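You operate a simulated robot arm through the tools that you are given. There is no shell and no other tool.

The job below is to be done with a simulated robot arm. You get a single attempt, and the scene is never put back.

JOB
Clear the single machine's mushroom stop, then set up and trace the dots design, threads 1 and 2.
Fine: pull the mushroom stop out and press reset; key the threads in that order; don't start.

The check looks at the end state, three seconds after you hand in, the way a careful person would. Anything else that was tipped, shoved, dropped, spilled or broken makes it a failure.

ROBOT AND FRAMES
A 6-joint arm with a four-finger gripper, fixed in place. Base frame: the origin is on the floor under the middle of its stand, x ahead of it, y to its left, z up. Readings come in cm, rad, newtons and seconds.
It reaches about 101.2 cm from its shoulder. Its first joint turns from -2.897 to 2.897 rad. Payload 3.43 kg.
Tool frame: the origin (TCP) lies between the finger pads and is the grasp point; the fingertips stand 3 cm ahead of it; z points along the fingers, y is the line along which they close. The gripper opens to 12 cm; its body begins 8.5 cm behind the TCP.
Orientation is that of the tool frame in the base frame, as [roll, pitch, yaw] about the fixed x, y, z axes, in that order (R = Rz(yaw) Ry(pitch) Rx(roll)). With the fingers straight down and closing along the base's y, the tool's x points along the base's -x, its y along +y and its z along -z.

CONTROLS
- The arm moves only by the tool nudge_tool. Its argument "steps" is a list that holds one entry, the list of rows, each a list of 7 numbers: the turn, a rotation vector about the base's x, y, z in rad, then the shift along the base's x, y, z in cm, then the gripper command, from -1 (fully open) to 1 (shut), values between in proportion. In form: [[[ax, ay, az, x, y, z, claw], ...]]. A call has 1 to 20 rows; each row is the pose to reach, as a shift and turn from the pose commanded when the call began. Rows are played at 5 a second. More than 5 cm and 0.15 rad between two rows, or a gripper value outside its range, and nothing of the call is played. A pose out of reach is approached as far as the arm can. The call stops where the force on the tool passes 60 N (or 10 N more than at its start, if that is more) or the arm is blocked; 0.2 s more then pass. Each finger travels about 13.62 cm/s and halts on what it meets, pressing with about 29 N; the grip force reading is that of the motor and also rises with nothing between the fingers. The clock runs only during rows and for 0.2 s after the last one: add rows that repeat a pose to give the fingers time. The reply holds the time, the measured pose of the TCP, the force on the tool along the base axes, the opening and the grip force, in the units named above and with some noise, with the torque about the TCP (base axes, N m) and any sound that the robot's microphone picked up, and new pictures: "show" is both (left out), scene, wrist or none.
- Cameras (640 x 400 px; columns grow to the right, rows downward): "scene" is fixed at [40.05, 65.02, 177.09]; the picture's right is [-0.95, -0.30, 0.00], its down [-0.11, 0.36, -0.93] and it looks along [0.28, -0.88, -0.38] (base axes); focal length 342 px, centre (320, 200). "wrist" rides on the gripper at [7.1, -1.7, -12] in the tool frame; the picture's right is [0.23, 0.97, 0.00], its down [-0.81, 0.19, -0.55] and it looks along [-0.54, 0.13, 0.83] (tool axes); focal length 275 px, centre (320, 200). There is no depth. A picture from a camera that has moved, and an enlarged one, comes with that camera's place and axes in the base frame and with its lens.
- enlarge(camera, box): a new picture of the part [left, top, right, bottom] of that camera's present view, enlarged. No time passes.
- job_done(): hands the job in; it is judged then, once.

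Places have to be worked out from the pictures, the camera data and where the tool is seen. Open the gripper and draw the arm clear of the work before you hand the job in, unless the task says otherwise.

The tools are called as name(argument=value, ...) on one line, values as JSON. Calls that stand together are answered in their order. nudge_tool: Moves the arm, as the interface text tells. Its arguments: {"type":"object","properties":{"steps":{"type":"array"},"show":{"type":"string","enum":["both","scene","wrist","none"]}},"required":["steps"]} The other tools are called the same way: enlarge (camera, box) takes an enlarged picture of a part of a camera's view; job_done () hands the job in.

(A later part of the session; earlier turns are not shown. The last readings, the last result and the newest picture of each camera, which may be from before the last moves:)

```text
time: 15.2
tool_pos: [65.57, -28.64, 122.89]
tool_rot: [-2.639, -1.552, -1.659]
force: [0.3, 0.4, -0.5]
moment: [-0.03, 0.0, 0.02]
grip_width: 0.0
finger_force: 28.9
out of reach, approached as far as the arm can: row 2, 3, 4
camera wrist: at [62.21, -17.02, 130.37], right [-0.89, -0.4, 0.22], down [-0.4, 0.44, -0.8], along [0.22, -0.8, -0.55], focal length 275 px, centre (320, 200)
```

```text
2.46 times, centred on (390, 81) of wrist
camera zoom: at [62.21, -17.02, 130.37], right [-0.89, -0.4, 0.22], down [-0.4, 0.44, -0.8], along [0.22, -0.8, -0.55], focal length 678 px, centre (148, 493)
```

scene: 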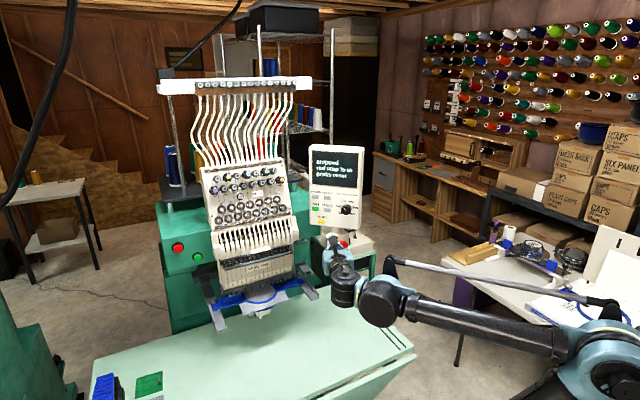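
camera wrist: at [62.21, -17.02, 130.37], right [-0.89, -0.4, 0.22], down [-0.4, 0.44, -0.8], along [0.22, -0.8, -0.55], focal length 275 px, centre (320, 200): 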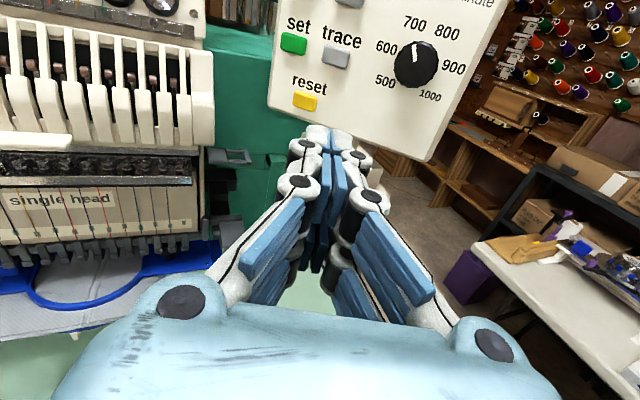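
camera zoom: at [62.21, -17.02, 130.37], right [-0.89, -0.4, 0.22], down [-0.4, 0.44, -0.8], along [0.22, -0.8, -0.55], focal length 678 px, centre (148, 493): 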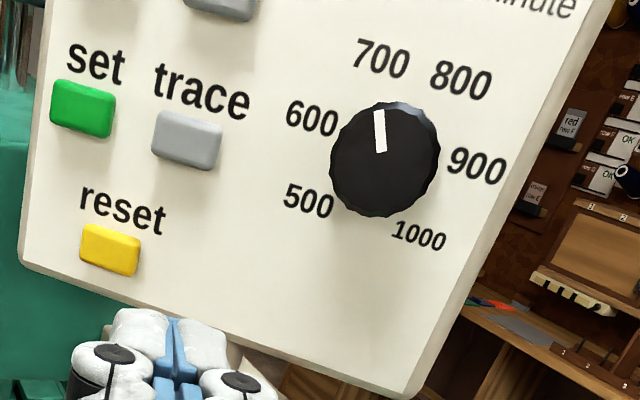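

Closed tip block measures about 2.6 cm wide by 4.5 cm tall. I'll yaw a bit more square to the panel and tilt the tool about 20° downward so only the upper fingertips lead. Then I'll stop about 4 cm in front of the reset button.

nudge_tool(steps=[[[0.08, 0.027, -0.05, 2, -1, 0, 1], [0.167, 0.054, -0.1, 4, -3, -0.5, 1], [0.25, 0.081, -0.15, 6, -5, -1, 1], [0.335, 0.108, -0.2, 8.1, -7, -1.5, 1], [0.335, 0.108, -0.2, 8.1, -8, -1.8, 1], [0.335, 0.108, -0.2, 8.1, -8, -1.8, 1]]])

enlarge(camera="wrist", box=[220, 30, 420, 155])

enlarge(camera="scene", box=[290, 140, 390, 265])

```text
time: 16.6
tool_pos: [73.75, -36.55, 121.48]
tool_rot: [-3.12, -1.201, -1.383]
force: [0.1, -0.7, 0.1]
moment: [0.02, -0.05, 0.02]
grip_width: 0.0
finger_force: 29.1
camera wrist: at [73.4, -27.67, 132.45], right [-0.94, -0.28, 0.21], down [-0.35, 0.75, -0.56], along [0.0, -0.6, -0.8], focal length 275 px, centre (320, 200)
```

scene: 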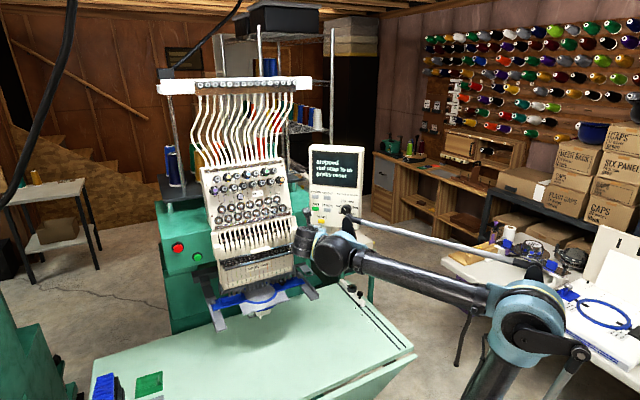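
wrist: 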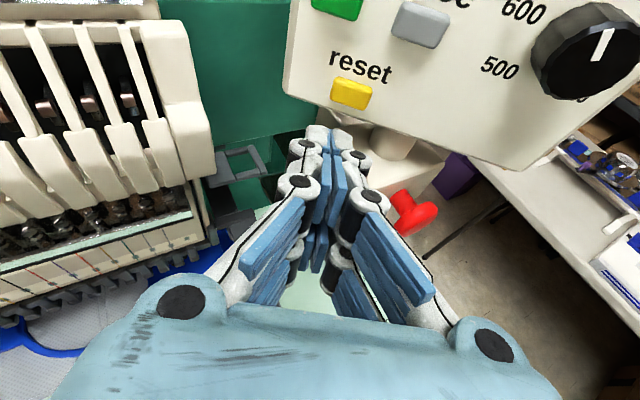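

```text
3.20 times, centred on (320, 92) of wrist
camera zoom: at [73.4, -27.67, 132.45], right [-0.94, -0.28, 0.21], down [-0.35, 0.75, -0.56], along [0.0, -0.6, -0.8], focal length 881 px, centre (320, 544)
```

zoom: 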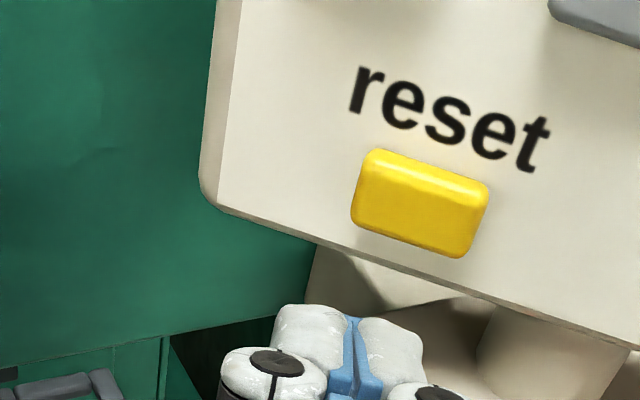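

```text
3.20 times, centred on (340, 202) of scene
camera zoom: at [40.05, 65.02, 177.09], right [-0.95, -0.3, 0.0], down [-0.11, 0.36, -0.93], along [0.28, -0.88, -0.38], focal length 1094 px, centre (256, 192)
```

zoom: 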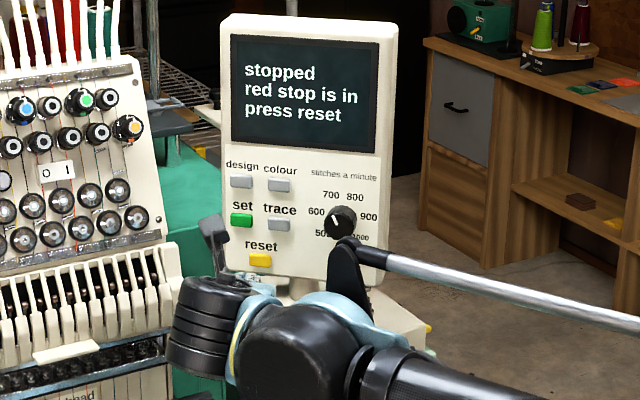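

Reset lies about 4.6 cm ahead of the leading fingertips and well aligned. I'll approach to just short of contact, then press in small steps while reading the force.

nudge_tool(steps=[[[0, 0, 0, 0.05, -1.5, -0.15, 1], [0, 0, 0, 0.1, -3, -0.3, 1], [0, 0, 0, 0.15, -4.0, -0.35, 1], [0, 0, 0, 0.15, -4.3, -0.35, 1], [0, 0, 0, 0.15, -4.5, -0.35, 1]]])

enlarge(camera="wrist", box=[220, 60, 420, 185])

enlarge(camera="scene", box=[290, 140, 390, 265])

```text
time: 17.8
tool_pos: [74.01, -40.88, 121.11]
tool_rot: [-3.119, -1.204, -1.382]
force: [-1.2, 8.8, 0.6]
moment: [-0.13, -0.02, -0.04]
grip_width: 0.01
finger_force: 29.3
heard: click
camera wrist: at [73.53, -32.1, 132.11], right [-0.94, -0.28, 0.21], down [-0.35, 0.75, -0.56], along [0.0, -0.6, -0.8], focal length 275 px, centre (320, 200)
```

scene: 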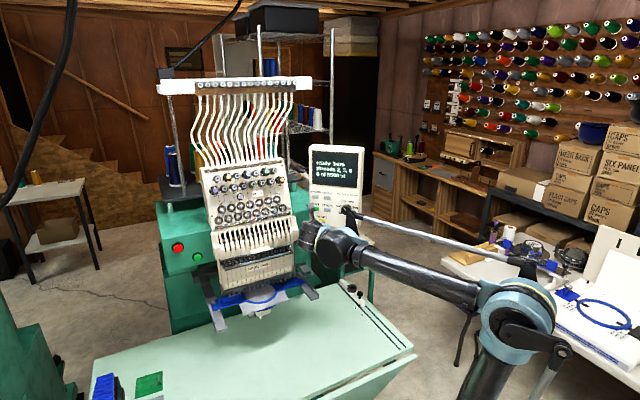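
wrist: 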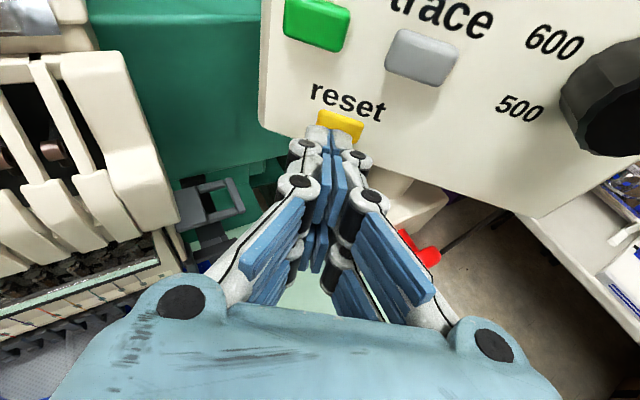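

```text
3.20 times, centred on (320, 122) of wrist
camera zoom: at [73.53, -32.1, 132.11], right [-0.94, -0.28, 0.21], down [-0.35, 0.75, -0.56], along [0.0, -0.6, -0.8], focal length 881 px, centre (320, 448)
```

zoom: 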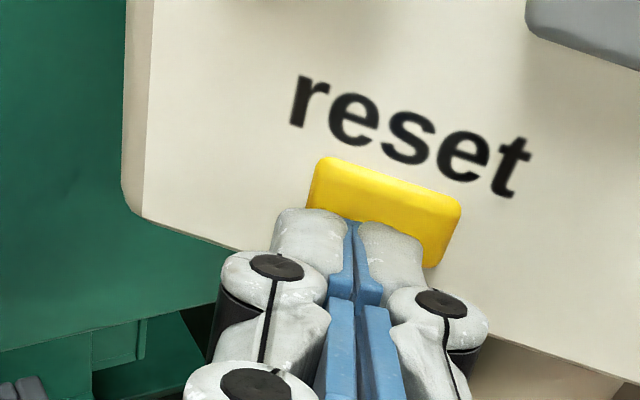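

```text
3.20 times, centred on (340, 202) of scene
camera zoom: at [40.05, 65.02, 177.09], right [-0.95, -0.3, 0.0], down [-0.11, 0.36, -0.93], along [0.28, -0.88, -0.38], focal length 1094 px, centre (256, 192)
```

zoom: 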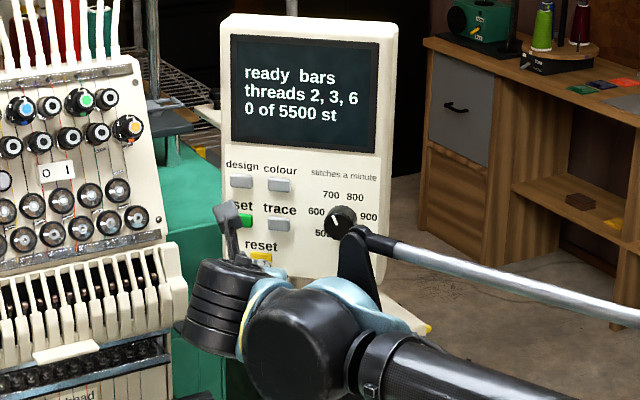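

Click heard, and the display now reads "ready bars / threads 2, 3, 6 / 0 of 5500 st", so reset worked. I'll back off 2.5 cm and move up in front of "design", aiming a bit higher and about 0.6 cm more to the picture's right relative to the button.

nudge_tool(steps=[[[0, 0, 0, 0, 1, 0, 1], [0, 0, 0, 0, 2.5, 0, 1], [0, 0, 0, 0.6, 2.6, 4, 1], [0, 0, 0, 1.2, 2.6, 7.5, 1], [0, 0, 0, 1.75, 2.6, 10.0, 1], [0, 0, 0, 1.75, 2.6, 10.0, 1]]])

enlarge(camera="wrist", box=[220, 60, 420, 185])

enlarge(camera="scene", box=[290, 130, 390, 265])

```text
time: 19.2
tool_pos: [75.45, -38.28, 131.14]
tool_rot: [-3.118, -1.205, -1.382]
force: [1.0, 0.2, 0.3]
moment: [0.01, -0.01, -0.02]
grip_width: 0.0
finger_force: 29.8
camera wrist: at [75.25, -29.43, 142.17], right [-0.94, -0.28, 0.21], down [-0.35, 0.75, -0.56], along [0.0, -0.6, -0.8], focal length 275 px, centre (320, 200)
```

scene: 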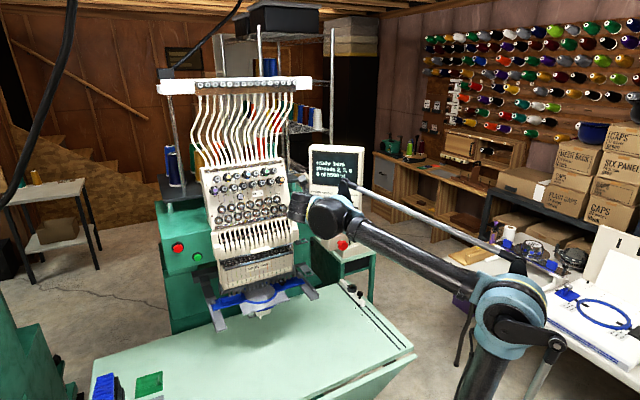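
wrist: 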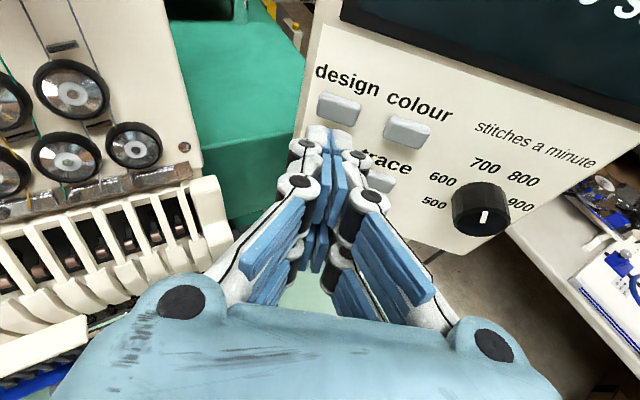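

```text
3.20 times, centred on (320, 122) of wrist
camera zoom: at [75.25, -29.43, 142.17], right [-0.94, -0.28, 0.21], down [-0.35, 0.75, -0.56], along [0.0, -0.6, -0.8], focal length 881 px, centre (320, 448)
```

zoom: 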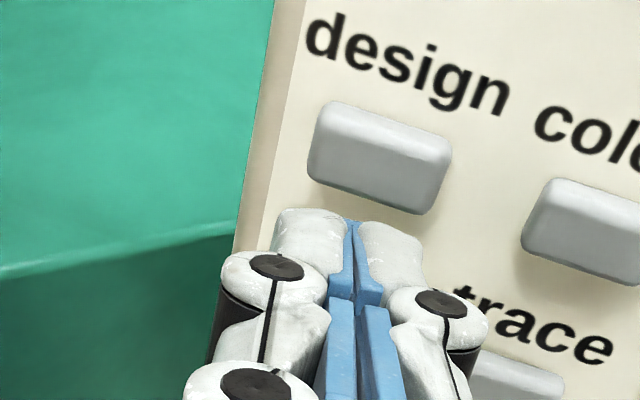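

```text
2.96 times, centred on (340, 198) of scene
camera zoom: at [40.05, 65.02, 177.09], right [-0.95, -0.3, 0.0], down [-0.11, 0.36, -0.93], along [0.28, -0.88, -0.38], focal length 1012 px, centre (261, 207)
```

zoom: 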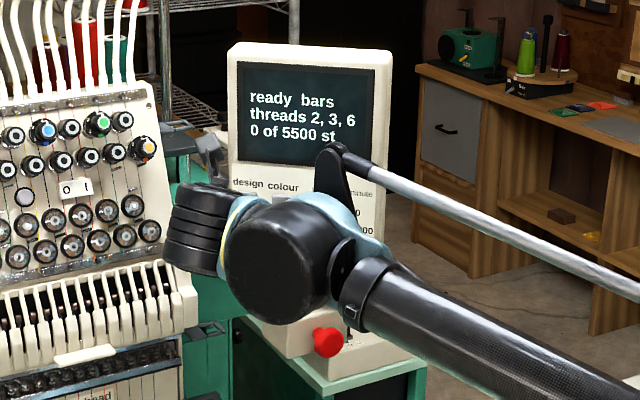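

The screen is still visible in the scene view, and the design button is lined up about 2.4 cm ahead. I'll press it once, gently.

nudge_tool(steps=[[[0, 0, 0, -0.05, -1.0, 0.2, 1], [0, 0, 0, -0.1, -1.9, 0.3, 1], [0, 0, 0, -0.1, -2.15, 0.3, 1], [0, 0, 0, -0.1, -2.35, 0.3, 1], [0, 0, 0, -0.1, -2.35, 0.3, 1]]])

enlarge(camera="scene", box=[290, 130, 390, 265])

enlarge(camera="wrist", box=[220, 60, 420, 185])

```text
time: 20.4
tool_pos: [75.54, -40.72, 131.33]
tool_rot: [-3.118, -1.202, -1.383]
force: [-0.1, 4.8, 0.3]
moment: [-0.05, 0.01, -0.01]
grip_width: 0.0
finger_force: 28.7
heard: click
camera wrist: at [75.17, -31.94, 142.29], right [-0.94, -0.28, 0.21], down [-0.35, 0.75, -0.56], along [0.0, -0.6, -0.8], focal length 275 px, centre (320, 200)
```

scene: 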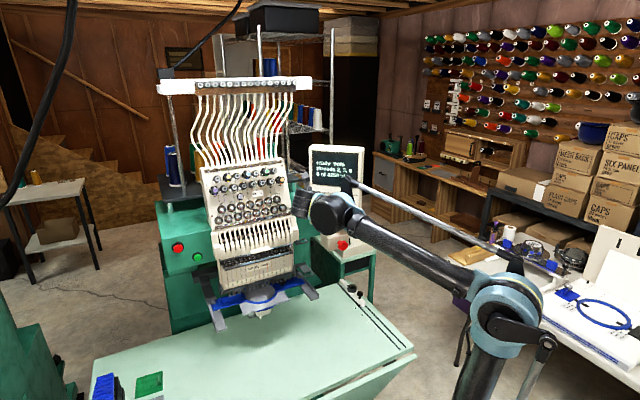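
wrist: 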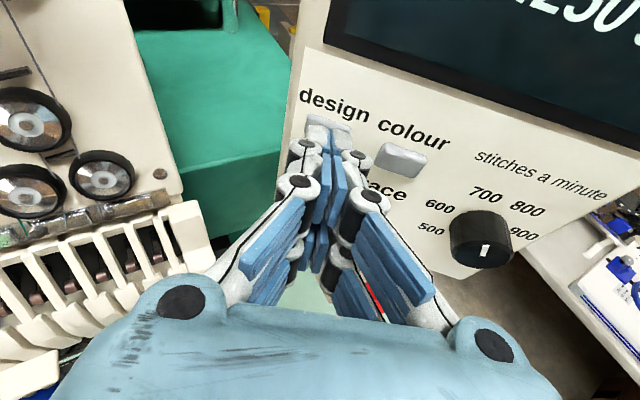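

```text
2.96 times, centred on (340, 198) of scene
camera zoom: at [40.05, 65.02, 177.09], right [-0.95, -0.3, 0.0], down [-0.11, 0.36, -0.93], along [0.28, -0.88, -0.38], focal length 1012 px, centre (261, 207)
```

zoom: 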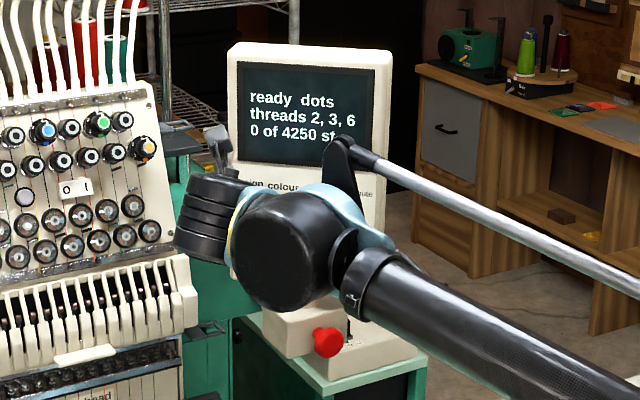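

```text
3.20 times, centred on (320, 122) of wrist
camera zoom: at [75.17, -31.94, 142.29], right [-0.94, -0.28, 0.21], down [-0.35, 0.75, -0.56], along [0.0, -0.6, -0.8], focal length 881 px, centre (320, 448)
```

zoom: 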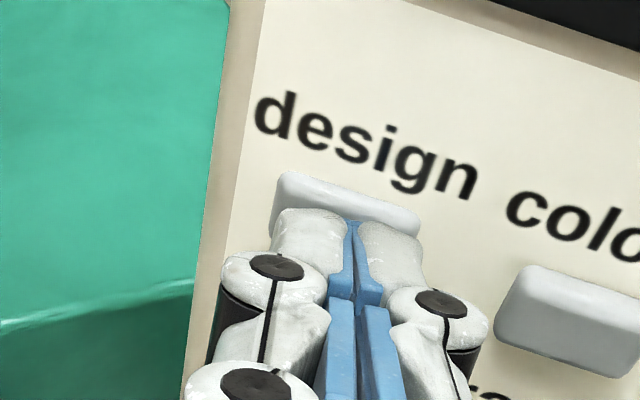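

One press selected "dots" (threads 2, 3, 6; 0 of 4250 st). I'll back off, slide across to "colour" and line up.

nudge_tool(steps=[[[0, 0, 0, 0, 1, 0, 1], [0, 0, 0, 0, 2.2, 0, 1], [0, 0, 0, -2.2, 2.0, 0, 1], [0, 0, 0, -4.35, 1.8, 0, 1], [0, 0, 0, -4.35, 1.8, 0, 1]]])

enlarge(camera="scene", box=[290, 130, 390, 265])

enlarge(camera="wrist", box=[220, 60, 420, 185])

```text
time: 21.6
tool_pos: [71.07, -39.01, 131.1]
tool_rot: [-3.118, -1.204, -1.384]
force: [0.0, 0.8, -0.5]
moment: [0.0, 0.01, 0.01]
grip_width: 0.0
finger_force: 28.8
camera wrist: at [70.85, -30.13, 142.23], right [-0.94, -0.28, 0.21], down [-0.35, 0.75, -0.56], along [0.0, -0.6, -0.8], focal length 275 px, centre (320, 200)
```

scene: 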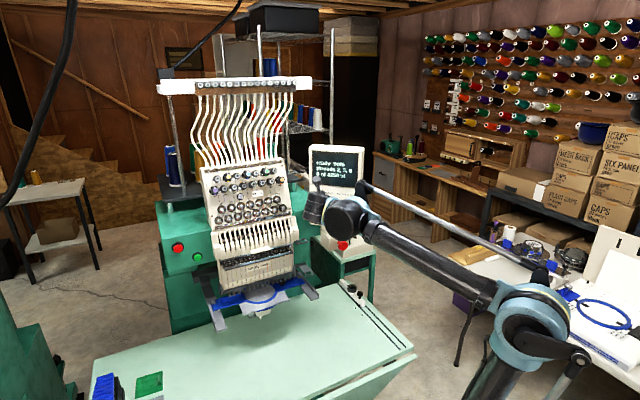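
wrist: 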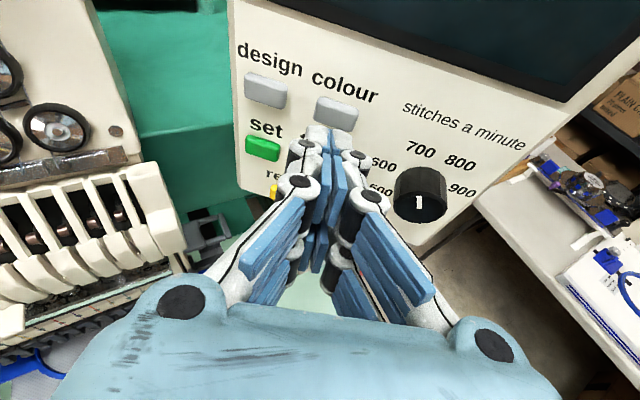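

```text
2.96 times, centred on (340, 198) of scene
camera zoom: at [40.05, 65.02, 177.09], right [-0.95, -0.3, 0.0], down [-0.11, 0.36, -0.93], along [0.28, -0.88, -0.38], focal length 1012 px, centre (261, 207)
```

zoom: 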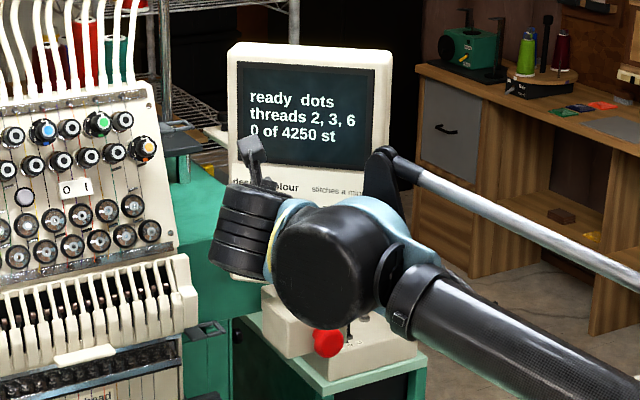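

```text
3.20 times, centred on (320, 122) of wrist
camera zoom: at [70.85, -30.13, 142.23], right [-0.94, -0.28, 0.21], down [-0.35, 0.75, -0.56], along [0.0, -0.6, -0.8], focal length 881 px, centre (320, 448)
```

zoom: 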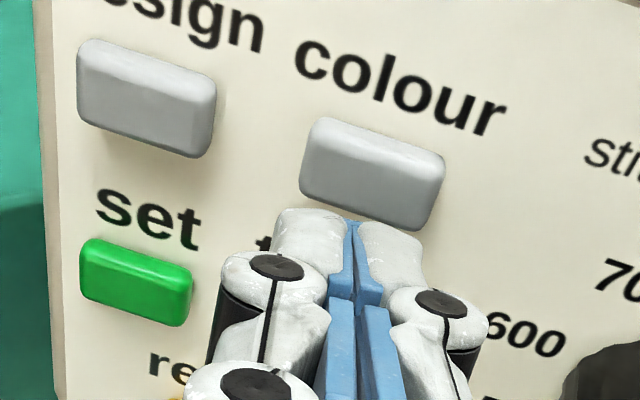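

Colour is lined up about 2 cm ahead, and the screen is unobstructed. I'll press it once.

nudge_tool(steps=[[[0, 0, 0, 0, -0.9, 0.1, 1], [0, 0, 0, 0, -1.6, 0.1, 1], [0, 0, 0, 0, -1.85, 0.1, 1], [0, 0, 0, 0, -2.0, 0.1, 1], [0, 0, 0, 0, -2.0, 0.1, 1]]])

enlarge(camera="scene", box=[290, 130, 390, 265])

enlarge(camera="wrist", box=[220, 60, 420, 185])

```text
time: 22.8
tool_pos: [70.96, -40.95, 131.38]
tool_rot: [-3.119, -1.204, -1.383]
force: [-1.1, 3.4, -0.3]
moment: [-0.01, -0.01, -0.02]
grip_width: 0.0
finger_force: 29.2
heard: click
camera wrist: at [70.64, -32.09, 142.4], right [-0.94, -0.28, 0.21], down [-0.35, 0.75, -0.56], along [0.0, -0.6, -0.8], focal length 275 px, centre (320, 200)
```

scene: 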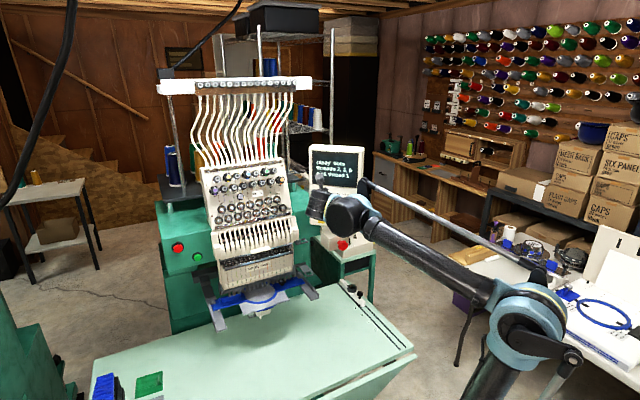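
wrist: 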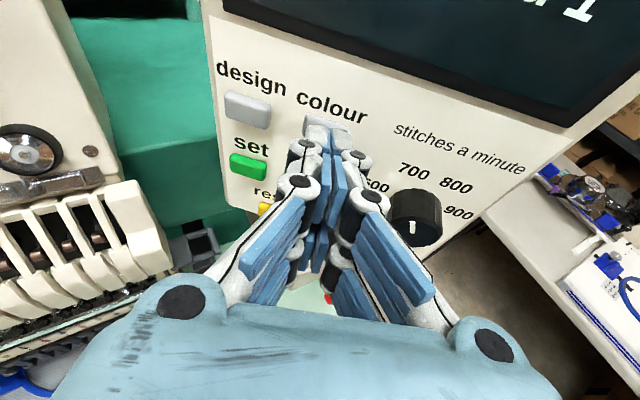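

```text
2.96 times, centred on (340, 198) of scene
camera zoom: at [40.05, 65.02, 177.09], right [-0.95, -0.3, 0.0], down [-0.11, 0.36, -0.93], along [0.28, -0.88, -0.38], focal length 1012 px, centre (261, 207)
```

zoom: 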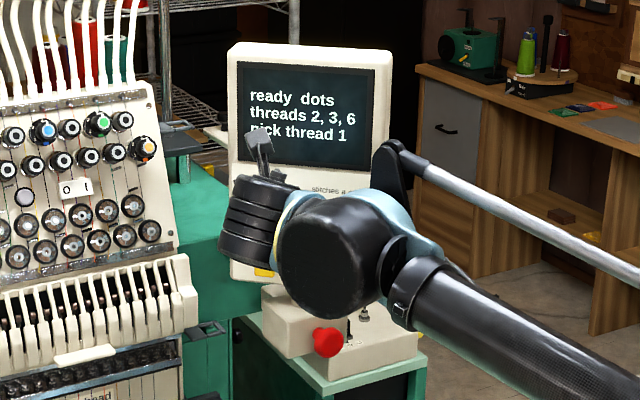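

```text
3.20 times, centred on (320, 122) of wrist
camera zoom: at [70.64, -32.09, 142.4], right [-0.94, -0.28, 0.21], down [-0.35, 0.75, -0.56], along [0.0, -0.6, -0.8], focal length 881 px, centre (320, 448)
```

zoom: 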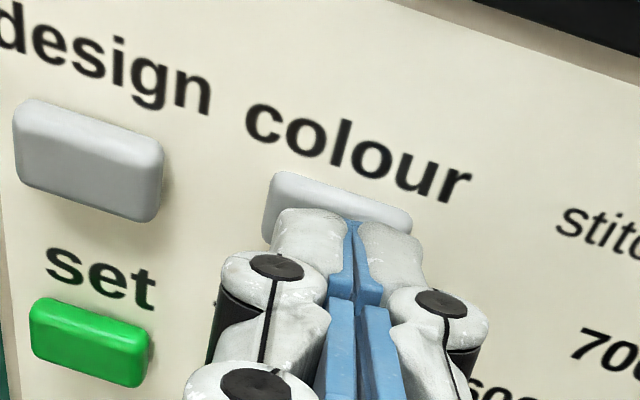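

The screen now says "pick thread 1", so colour steps a candidate thread and "set" should enter it. I'll back off and move to "set".

nudge_tool(steps=[[[0, 0, 0, 0, 1, 0, 1], [0, 0, 0, 0, 2.2, 0, 1], [0, 0, 0, 2.2, 2.3, -2.5, 1], [0, 0, 0, 4.45, 2.4, -4.9, 1], [0, 0, 0, 4.45, 2.4, -4.9, 1]]])

enlarge(camera="scene", box=[290, 130, 390, 265])

enlarge(camera="wrist", box=[220, 60, 420, 185])

```text
time: 24.0
tool_pos: [75.53, -38.82, 126.36]
tool_rot: [-3.119, -1.204, -1.38]
force: [-0.2, -0.2, 0.5]
moment: [-0.02, 0.0, 0.01]
grip_width: 0.0
finger_force: 29.4
camera wrist: at [75.24, -29.88, 137.34], right [-0.94, -0.28, 0.21], down [-0.35, 0.75, -0.56], along [0.0, -0.6, -0.8], focal length 275 px, centre (320, 200)
```

scene: 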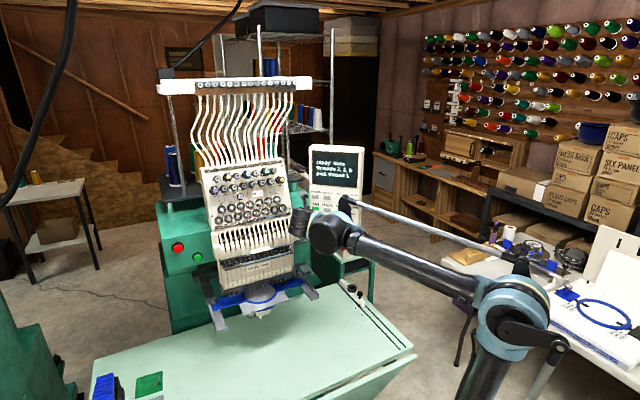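
wrist: 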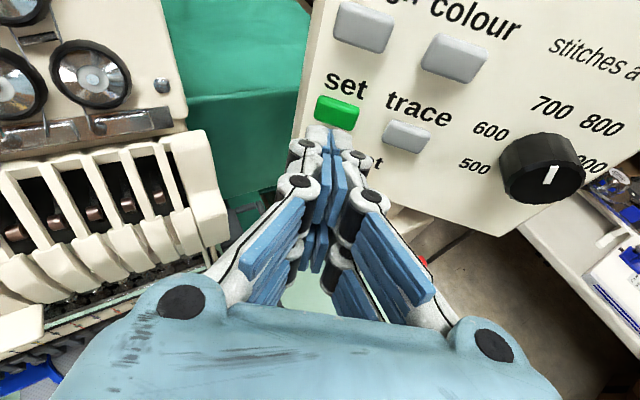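

```text
2.96 times, centred on (340, 198) of scene
camera zoom: at [40.05, 65.02, 177.09], right [-0.95, -0.3, 0.0], down [-0.11, 0.36, -0.93], along [0.28, -0.88, -0.38], focal length 1012 px, centre (261, 207)
```

zoom: 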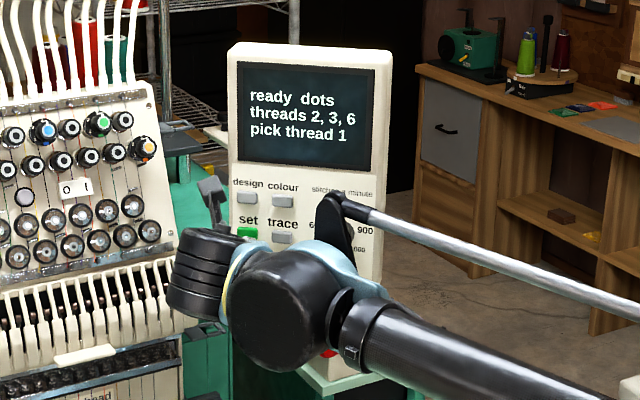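

```text
3.20 times, centred on (320, 122) of wrist
camera zoom: at [75.24, -29.88, 137.34], right [-0.94, -0.28, 0.21], down [-0.35, 0.75, -0.56], along [0.0, -0.6, -0.8], focal length 881 px, centre (320, 448)
```

zoom: 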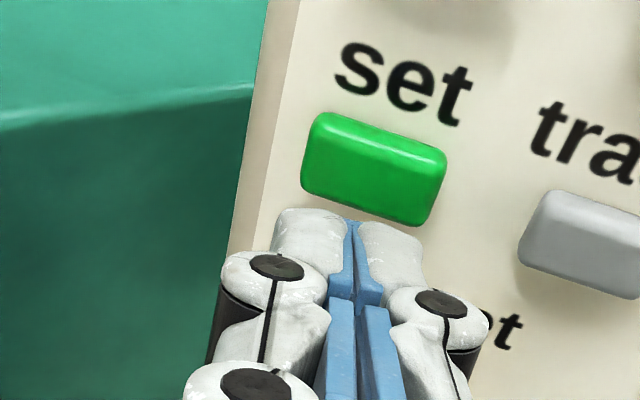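

The set button is lined up like the others, about 1.9 cm ahead. I'll press it once to enter thread 1.

nudge_tool(steps=[[[0, 0, 0, 0, -0.9, 0.1, 1], [0, 0, 0, 0, -1.5, 0.1, 1], [0, 0, 0, 0, -1.75, 0.1, 1], [0, 0, 0, 0, -1.95, 0.1, 1], [0, 0, 0, 0, -1.95, 0.1, 1]]])

enlarge(camera="scene", box=[290, 130, 390, 265])

enlarge(camera="wrist", box=[220, 60, 420, 185])

```text
time: 25.2
tool_pos: [75.47, -40.45, 126.51]
tool_rot: [-3.119, -1.205, -1.384]
force: [0.1, 2.0, 0.7]
moment: [-0.01, 0.01, -0.03]
grip_width: 0.0
finger_force: 29.1
heard: click
camera wrist: at [75.21, -31.65, 137.5], right [-0.94, -0.28, 0.21], down [-0.35, 0.75, -0.56], along [0.0, -0.6, -0.8], focal length 275 px, centre (320, 200)
```

scene: 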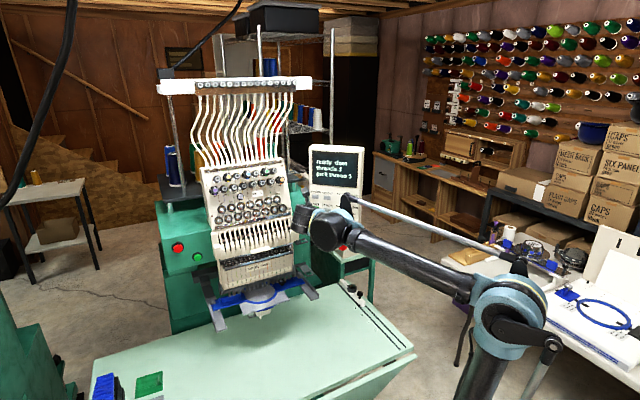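
wrist: 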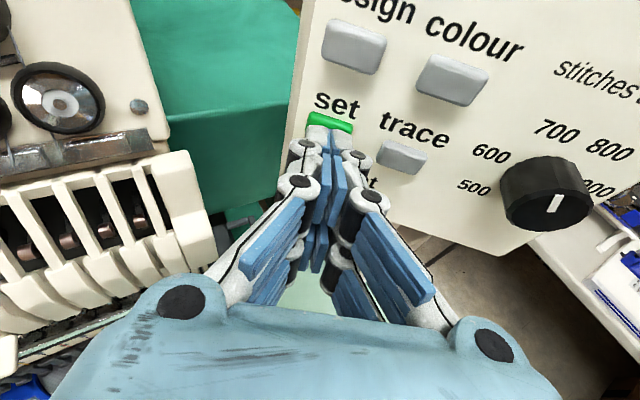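

```text
2.96 times, centred on (340, 198) of scene
camera zoom: at [40.05, 65.02, 177.09], right [-0.95, -0.3, 0.0], down [-0.11, 0.36, -0.93], along [0.28, -0.88, -0.38], focal length 1012 px, centre (261, 207)
```

zoom: 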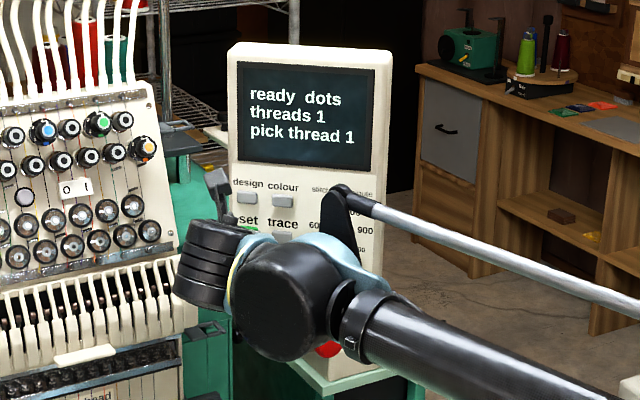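

```text
3.20 times, centred on (320, 122) of wrist
camera zoom: at [75.21, -31.65, 137.5], right [-0.94, -0.28, 0.21], down [-0.35, 0.75, -0.56], along [0.0, -0.6, -0.8], focal length 881 px, centre (320, 448)
```

zoom: 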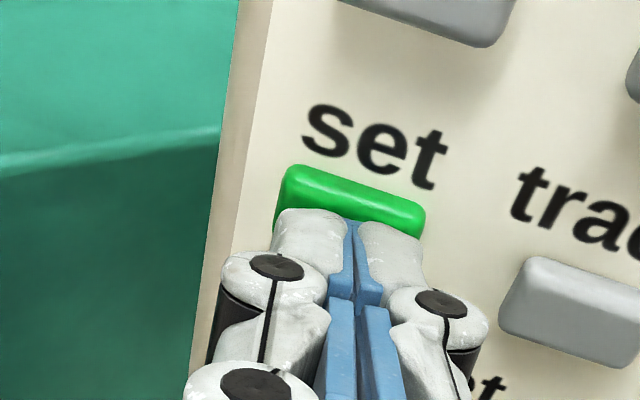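

"threads 1 / pick thread 1": the first thread is in. I'll go back to colour, whose position is now known, and press it once to step to thread 2.

nudge_tool(steps=[[[0, 0, 0, 0, 1, 0, 1], [0, 0, 0, 0, 2.0, 0, 1], [0, 0, 0, -2.2, 1.9, 2.4, 1], [0, 0, 0, -4.45, 1.7, 4.85, 1], [0, 0, 0, -4.45, 1.7, 4.85, 1], [0, 0, 0, -4.45, 0.8, 4.85, 1], [0, 0, 0, -4.45, 0.1, 4.85, 1], [0, 0, 0, -4.45, -0.2, 4.85, 1], [0, 0, 0, -4.45, -0.4, 4.85, 1], [0, 0, 0, -4.45, -0.4, 4.85, 1]]])

enlarge(camera="scene", box=[290, 130, 390, 265])

enlarge(camera="wrist", box=[220, 60, 420, 185])

```text
time: 27.4
tool_pos: [71.0, -40.94, 131.32]
tool_rot: [-3.12, -1.204, -1.385]
force: [-0.6, 2.8, 0.5]
moment: [-0.06, 0.05, -0.01]
grip_width: 0.0
finger_force: 29.0
heard: click
camera wrist: at [70.74, -32.08, 142.41], right [-0.94, -0.28, 0.21], down [-0.35, 0.75, -0.56], along [0.0, -0.6, -0.8], focal length 275 px, centre (320, 200)
```

scene: 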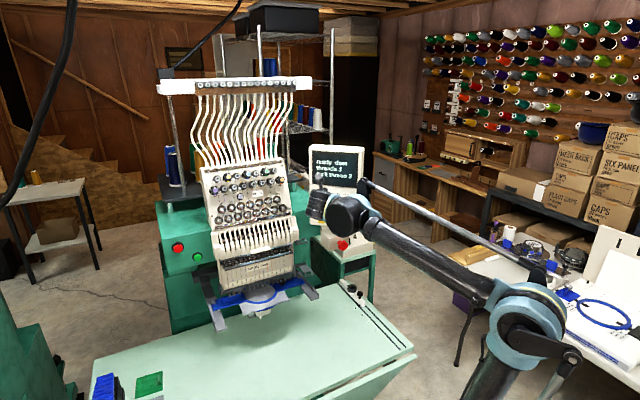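
wrist: 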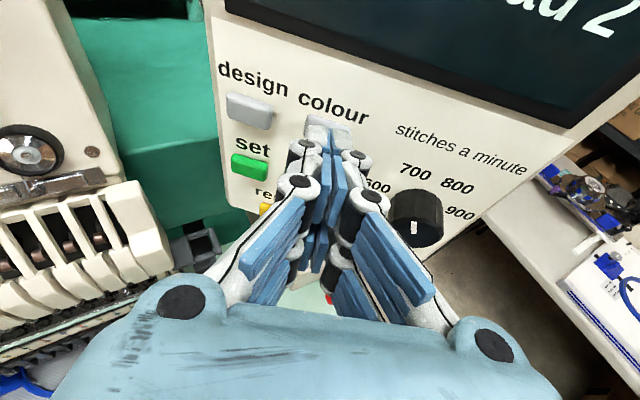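

```text
2.96 times, centred on (340, 198) of scene
camera zoom: at [40.05, 65.02, 177.09], right [-0.95, -0.3, 0.0], down [-0.11, 0.36, -0.93], along [0.28, -0.88, -0.38], focal length 1012 px, centre (261, 207)
```

zoom: 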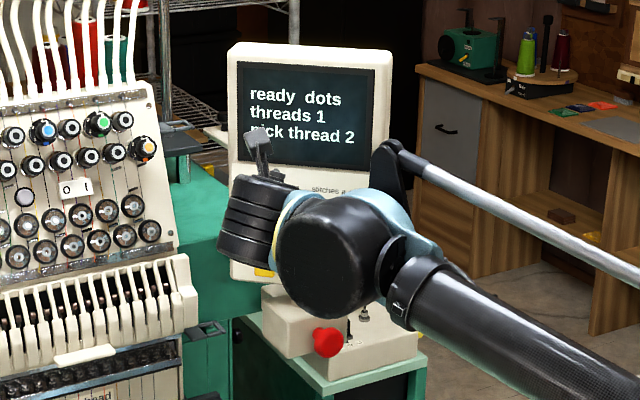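

```text
3.20 times, centred on (320, 122) of wrist
camera zoom: at [70.74, -32.08, 142.41], right [-0.94, -0.28, 0.21], down [-0.35, 0.75, -0.56], along [0.0, -0.6, -0.8], focal length 881 px, centre (320, 448)
```

zoom: 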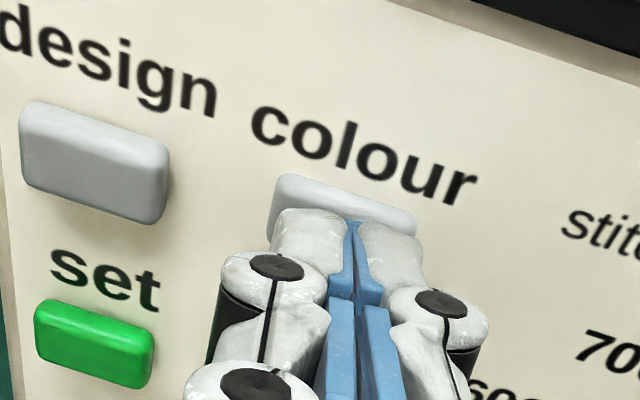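

"pick thread 2" is showing. I'll return to set and press once to enter thread 2.

nudge_tool(steps=[[[0, 0, 0, 0, 1, 0, 1], [0, 0, 0, 0, 2.2, 0, 1], [0, 0, 0, 2.2, 2.3, -2.45, 1], [0, 0, 0, 4.45, 2.4, -4.85, 1], [0, 0, 0, 4.45, 2.4, -4.85, 1], [0, 0, 0, 4.45, 1.5, -4.85, 1], [0, 0, 0, 4.45, 0.9, -4.85, 1], [0, 0, 0, 4.45, 0.6, -4.85, 1], [0, 0, 0, 4.45, 0.4, -4.85, 1], [0, 0, 0, 4.45, 0.4, -4.85, 1]]])

enlarge(camera="scene", box=[290, 130, 390, 265])

enlarge(camera="wrist", box=[220, 60, 420, 185])

```text
time: 29.6
tool_pos: [75.38, -40.47, 126.51]
tool_rot: [-3.119, -1.204, -1.384]
force: [-0.6, 1.0, 0.9]
moment: [0.01, -0.03, 0.0]
grip_width: 0.0
finger_force: 28.9
heard: click
camera wrist: at [75.15, -31.63, 137.47], right [-0.94, -0.28, 0.21], down [-0.35, 0.75, -0.56], along [0.0, -0.6, -0.8], focal length 275 px, centre (320, 200)
```

scene: 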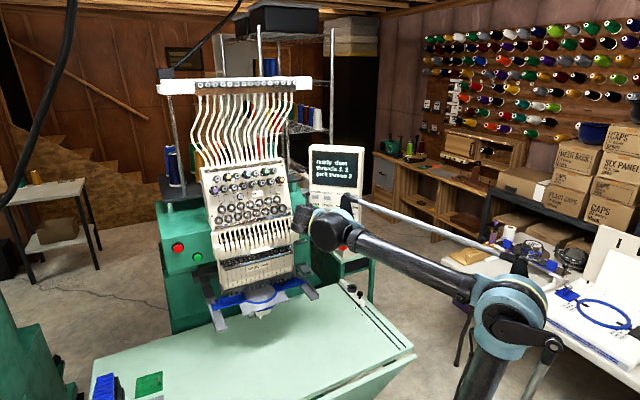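
wrist: 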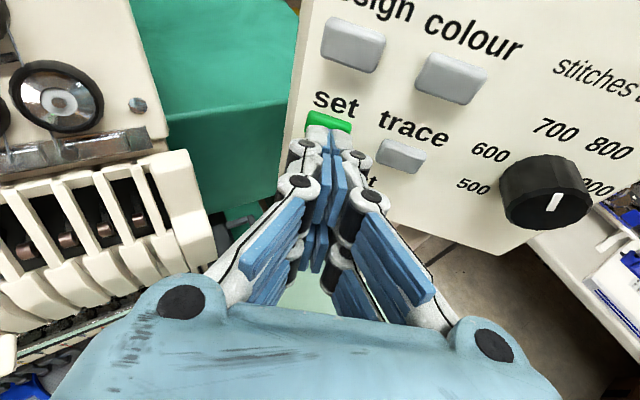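

```text
2.96 times, centred on (340, 198) of scene
camera zoom: at [40.05, 65.02, 177.09], right [-0.95, -0.3, 0.0], down [-0.11, 0.36, -0.93], along [0.28, -0.88, -0.38], focal length 1012 px, centre (261, 207)
```

zoom: 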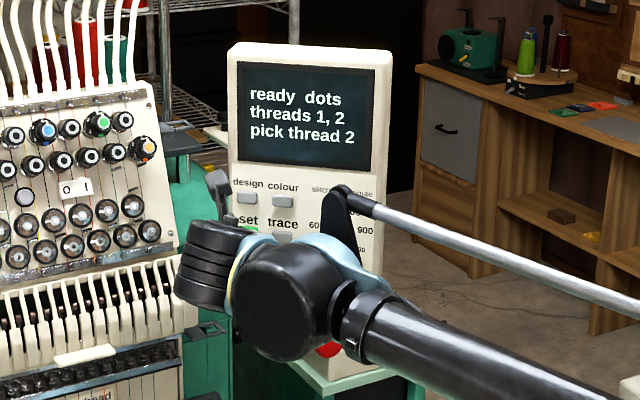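

```text
3.20 times, centred on (320, 122) of wrist
camera zoom: at [75.15, -31.63, 137.47], right [-0.94, -0.28, 0.21], down [-0.35, 0.75, -0.56], along [0.0, -0.6, -0.8], focal length 881 px, centre (320, 448)
```

zoom: 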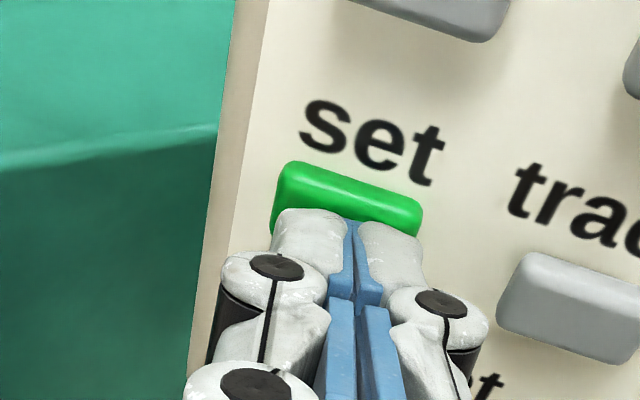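

"threads 1, 2" are entered for dots. Now I'll slide over to "trace" and look at the alignment before pressing.

nudge_tool(steps=[[[0, 0, 0, 0, 1, 0, 1], [0, 0, 0, 0, 2.1, 0, 1], [0, 0, 0, -2.2, 2.0, 0, 1], [0, 0, 0, -4.4, 1.8, 0, 1], [0, 0, 0, -4.4, 1.8, 0, 1]]])

enlarge(camera="scene", box=[290, 130, 390, 265])

enlarge(camera="wrist", box=[220, 60, 420, 185])

enlarge(camera="scene", box=[180, 240, 340, 340])

```text
time: 30.8
tool_pos: [71.19, -38.88, 126.48]
tool_rot: [-3.119, -1.204, -1.383]
force: [0.2, -0.2, -0.5]
moment: [0.0, 0.0, -0.03]
grip_width: 0.01
finger_force: 28.9
camera wrist: at [70.94, -30.02, 137.56], right [-0.94, -0.28, 0.21], down [-0.35, 0.75, -0.56], along [0.0, -0.6, -0.8], focal length 275 px, centre (320, 200)
```

scene: 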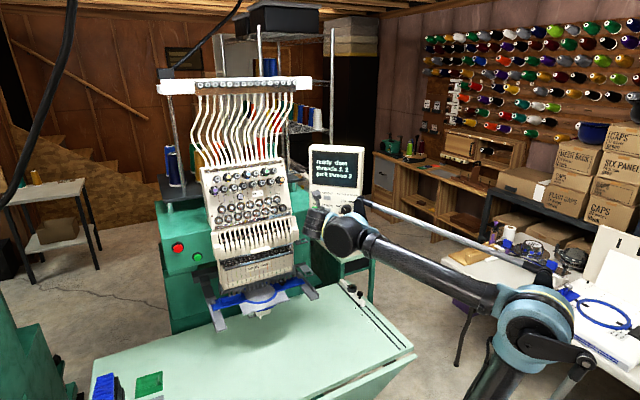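
wrist: 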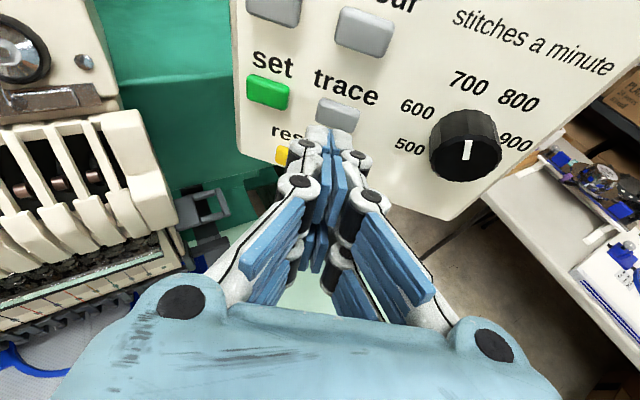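

```text
2.96 times, centred on (340, 198) of scene
camera zoom: at [40.05, 65.02, 177.09], right [-0.95, -0.3, 0.0], down [-0.11, 0.36, -0.93], along [0.28, -0.88, -0.38], focal length 1012 px, centre (261, 207)
```

zoom: 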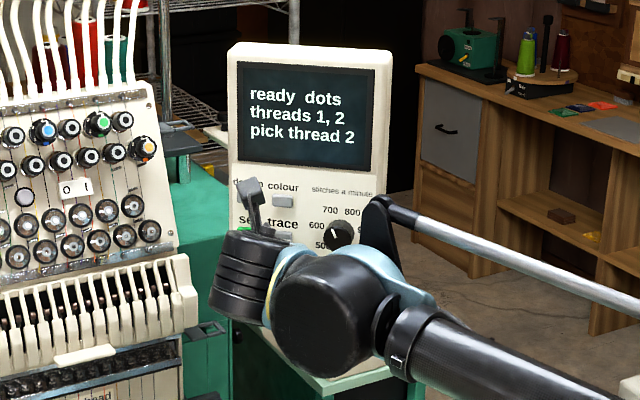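

```text
3.20 times, centred on (320, 122) of wrist
camera zoom: at [70.94, -30.02, 137.56], right [-0.94, -0.28, 0.21], down [-0.35, 0.75, -0.56], along [0.0, -0.6, -0.8], focal length 881 px, centre (320, 448)
```

zoom: 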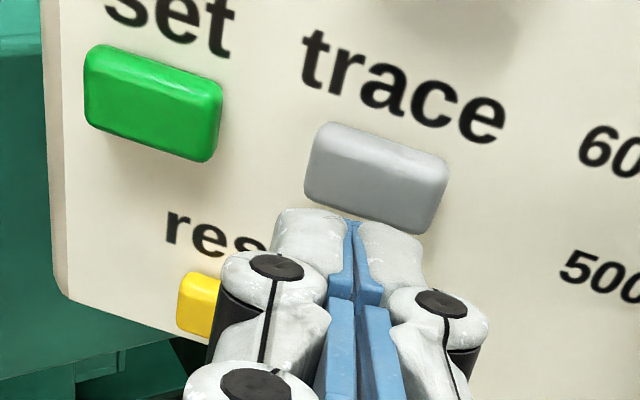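

```text
4.00 times, centred on (260, 290) of scene
camera zoom: at [40.05, 65.02, 177.09], right [-0.95, -0.3, 0.0], down [-0.11, 0.36, -0.93], along [0.28, -0.88, -0.38], focal length 1367 px, centre (560, -160)
```

zoom: 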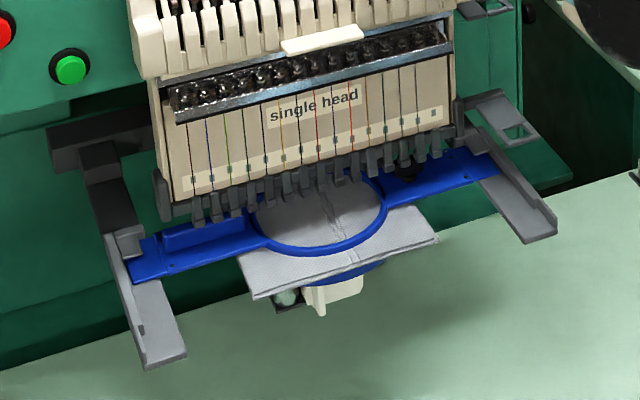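

Trace is lined up the same way, about 1.9 cm ahead. I'll press it once.

nudge_tool(steps=[[[0, 0, 0, 0, -0.9, 0.1, 1], [0, 0, 0, 0, -1.5, 0.1, 1], [0, 0, 0, 0, -1.8, 0.1, 1], [0, 0, 0, 0, -2.0, 0.1, 1], [0, 0, 0, 0, -2.0, 0.1, 1]]])

enlarge(camera="scene", box=[290, 130, 390, 265])

enlarge(camera="wrist", box=[220, 60, 420, 185])

enlarge(camera="scene", box=[180, 240, 340, 340])

```text
time: 32.0
tool_pos: [71.1, -40.59, 126.69]
tool_rot: [-3.12, -1.204, -1.383]
force: [0.2, 1.4, -0.7]
moment: [0.0, -0.02, 0.02]
grip_width: 0.0
finger_force: 28.9
heard: click
camera wrist: at [70.78, -31.87, 137.74], right [-0.94, -0.28, 0.21], down [-0.35, 0.75, -0.56], along [0.0, -0.6, -0.8], focal length 275 px, centre (320, 200)
```

scene: 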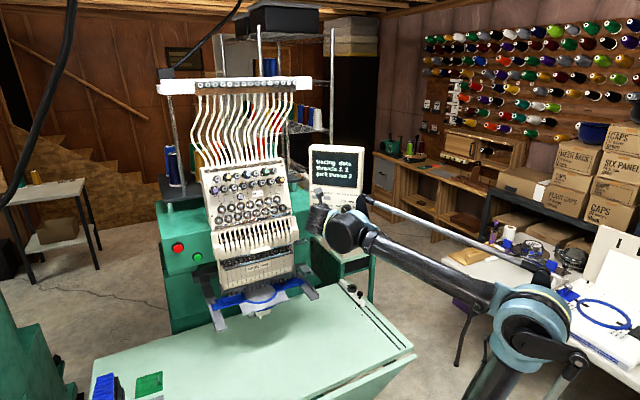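
wrist: 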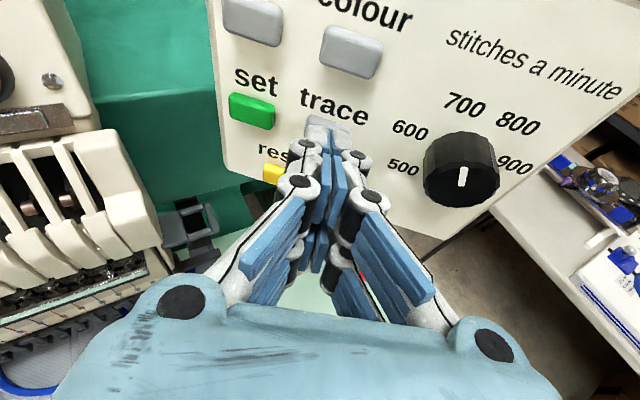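

```text
2.96 times, centred on (340, 198) of scene
camera zoom: at [40.05, 65.02, 177.09], right [-0.95, -0.3, 0.0], down [-0.11, 0.36, -0.93], along [0.28, -0.88, -0.38], focal length 1012 px, centre (261, 207)
```

zoom: 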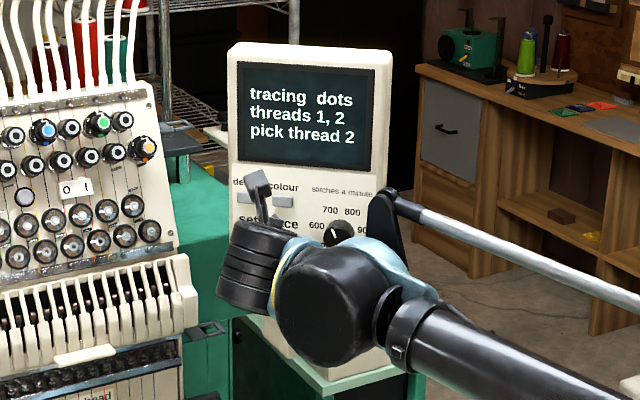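

```text
3.20 times, centred on (320, 122) of wrist
camera zoom: at [70.78, -31.87, 137.74], right [-0.94, -0.28, 0.21], down [-0.35, 0.75, -0.56], along [0.0, -0.6, -0.8], focal length 881 px, centre (320, 448)
```

zoom: 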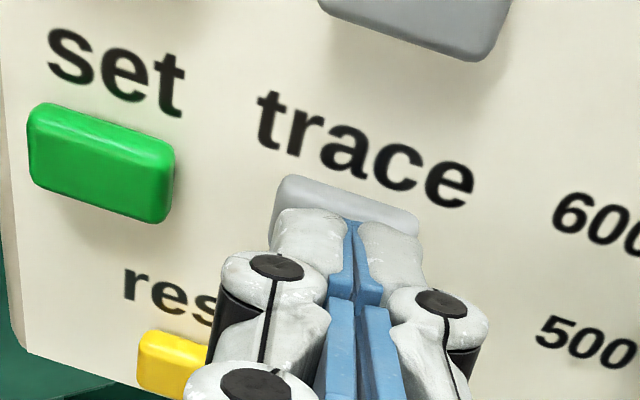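

```text
4.00 times, centred on (260, 290) of scene
camera zoom: at [40.05, 65.02, 177.09], right [-0.95, -0.3, 0.0], down [-0.11, 0.36, -0.93], along [0.28, -0.88, -0.38], focal length 1367 px, centre (560, -160)
```

zoom: 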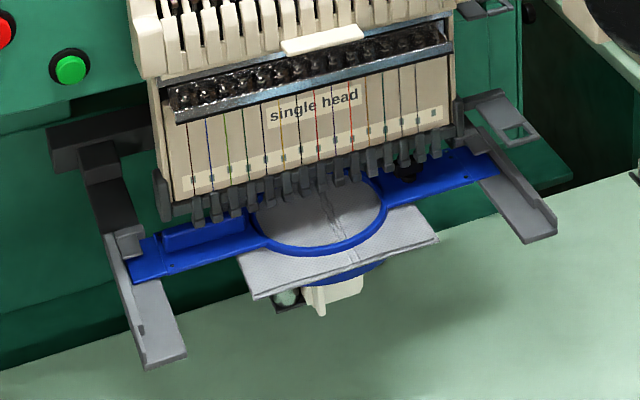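

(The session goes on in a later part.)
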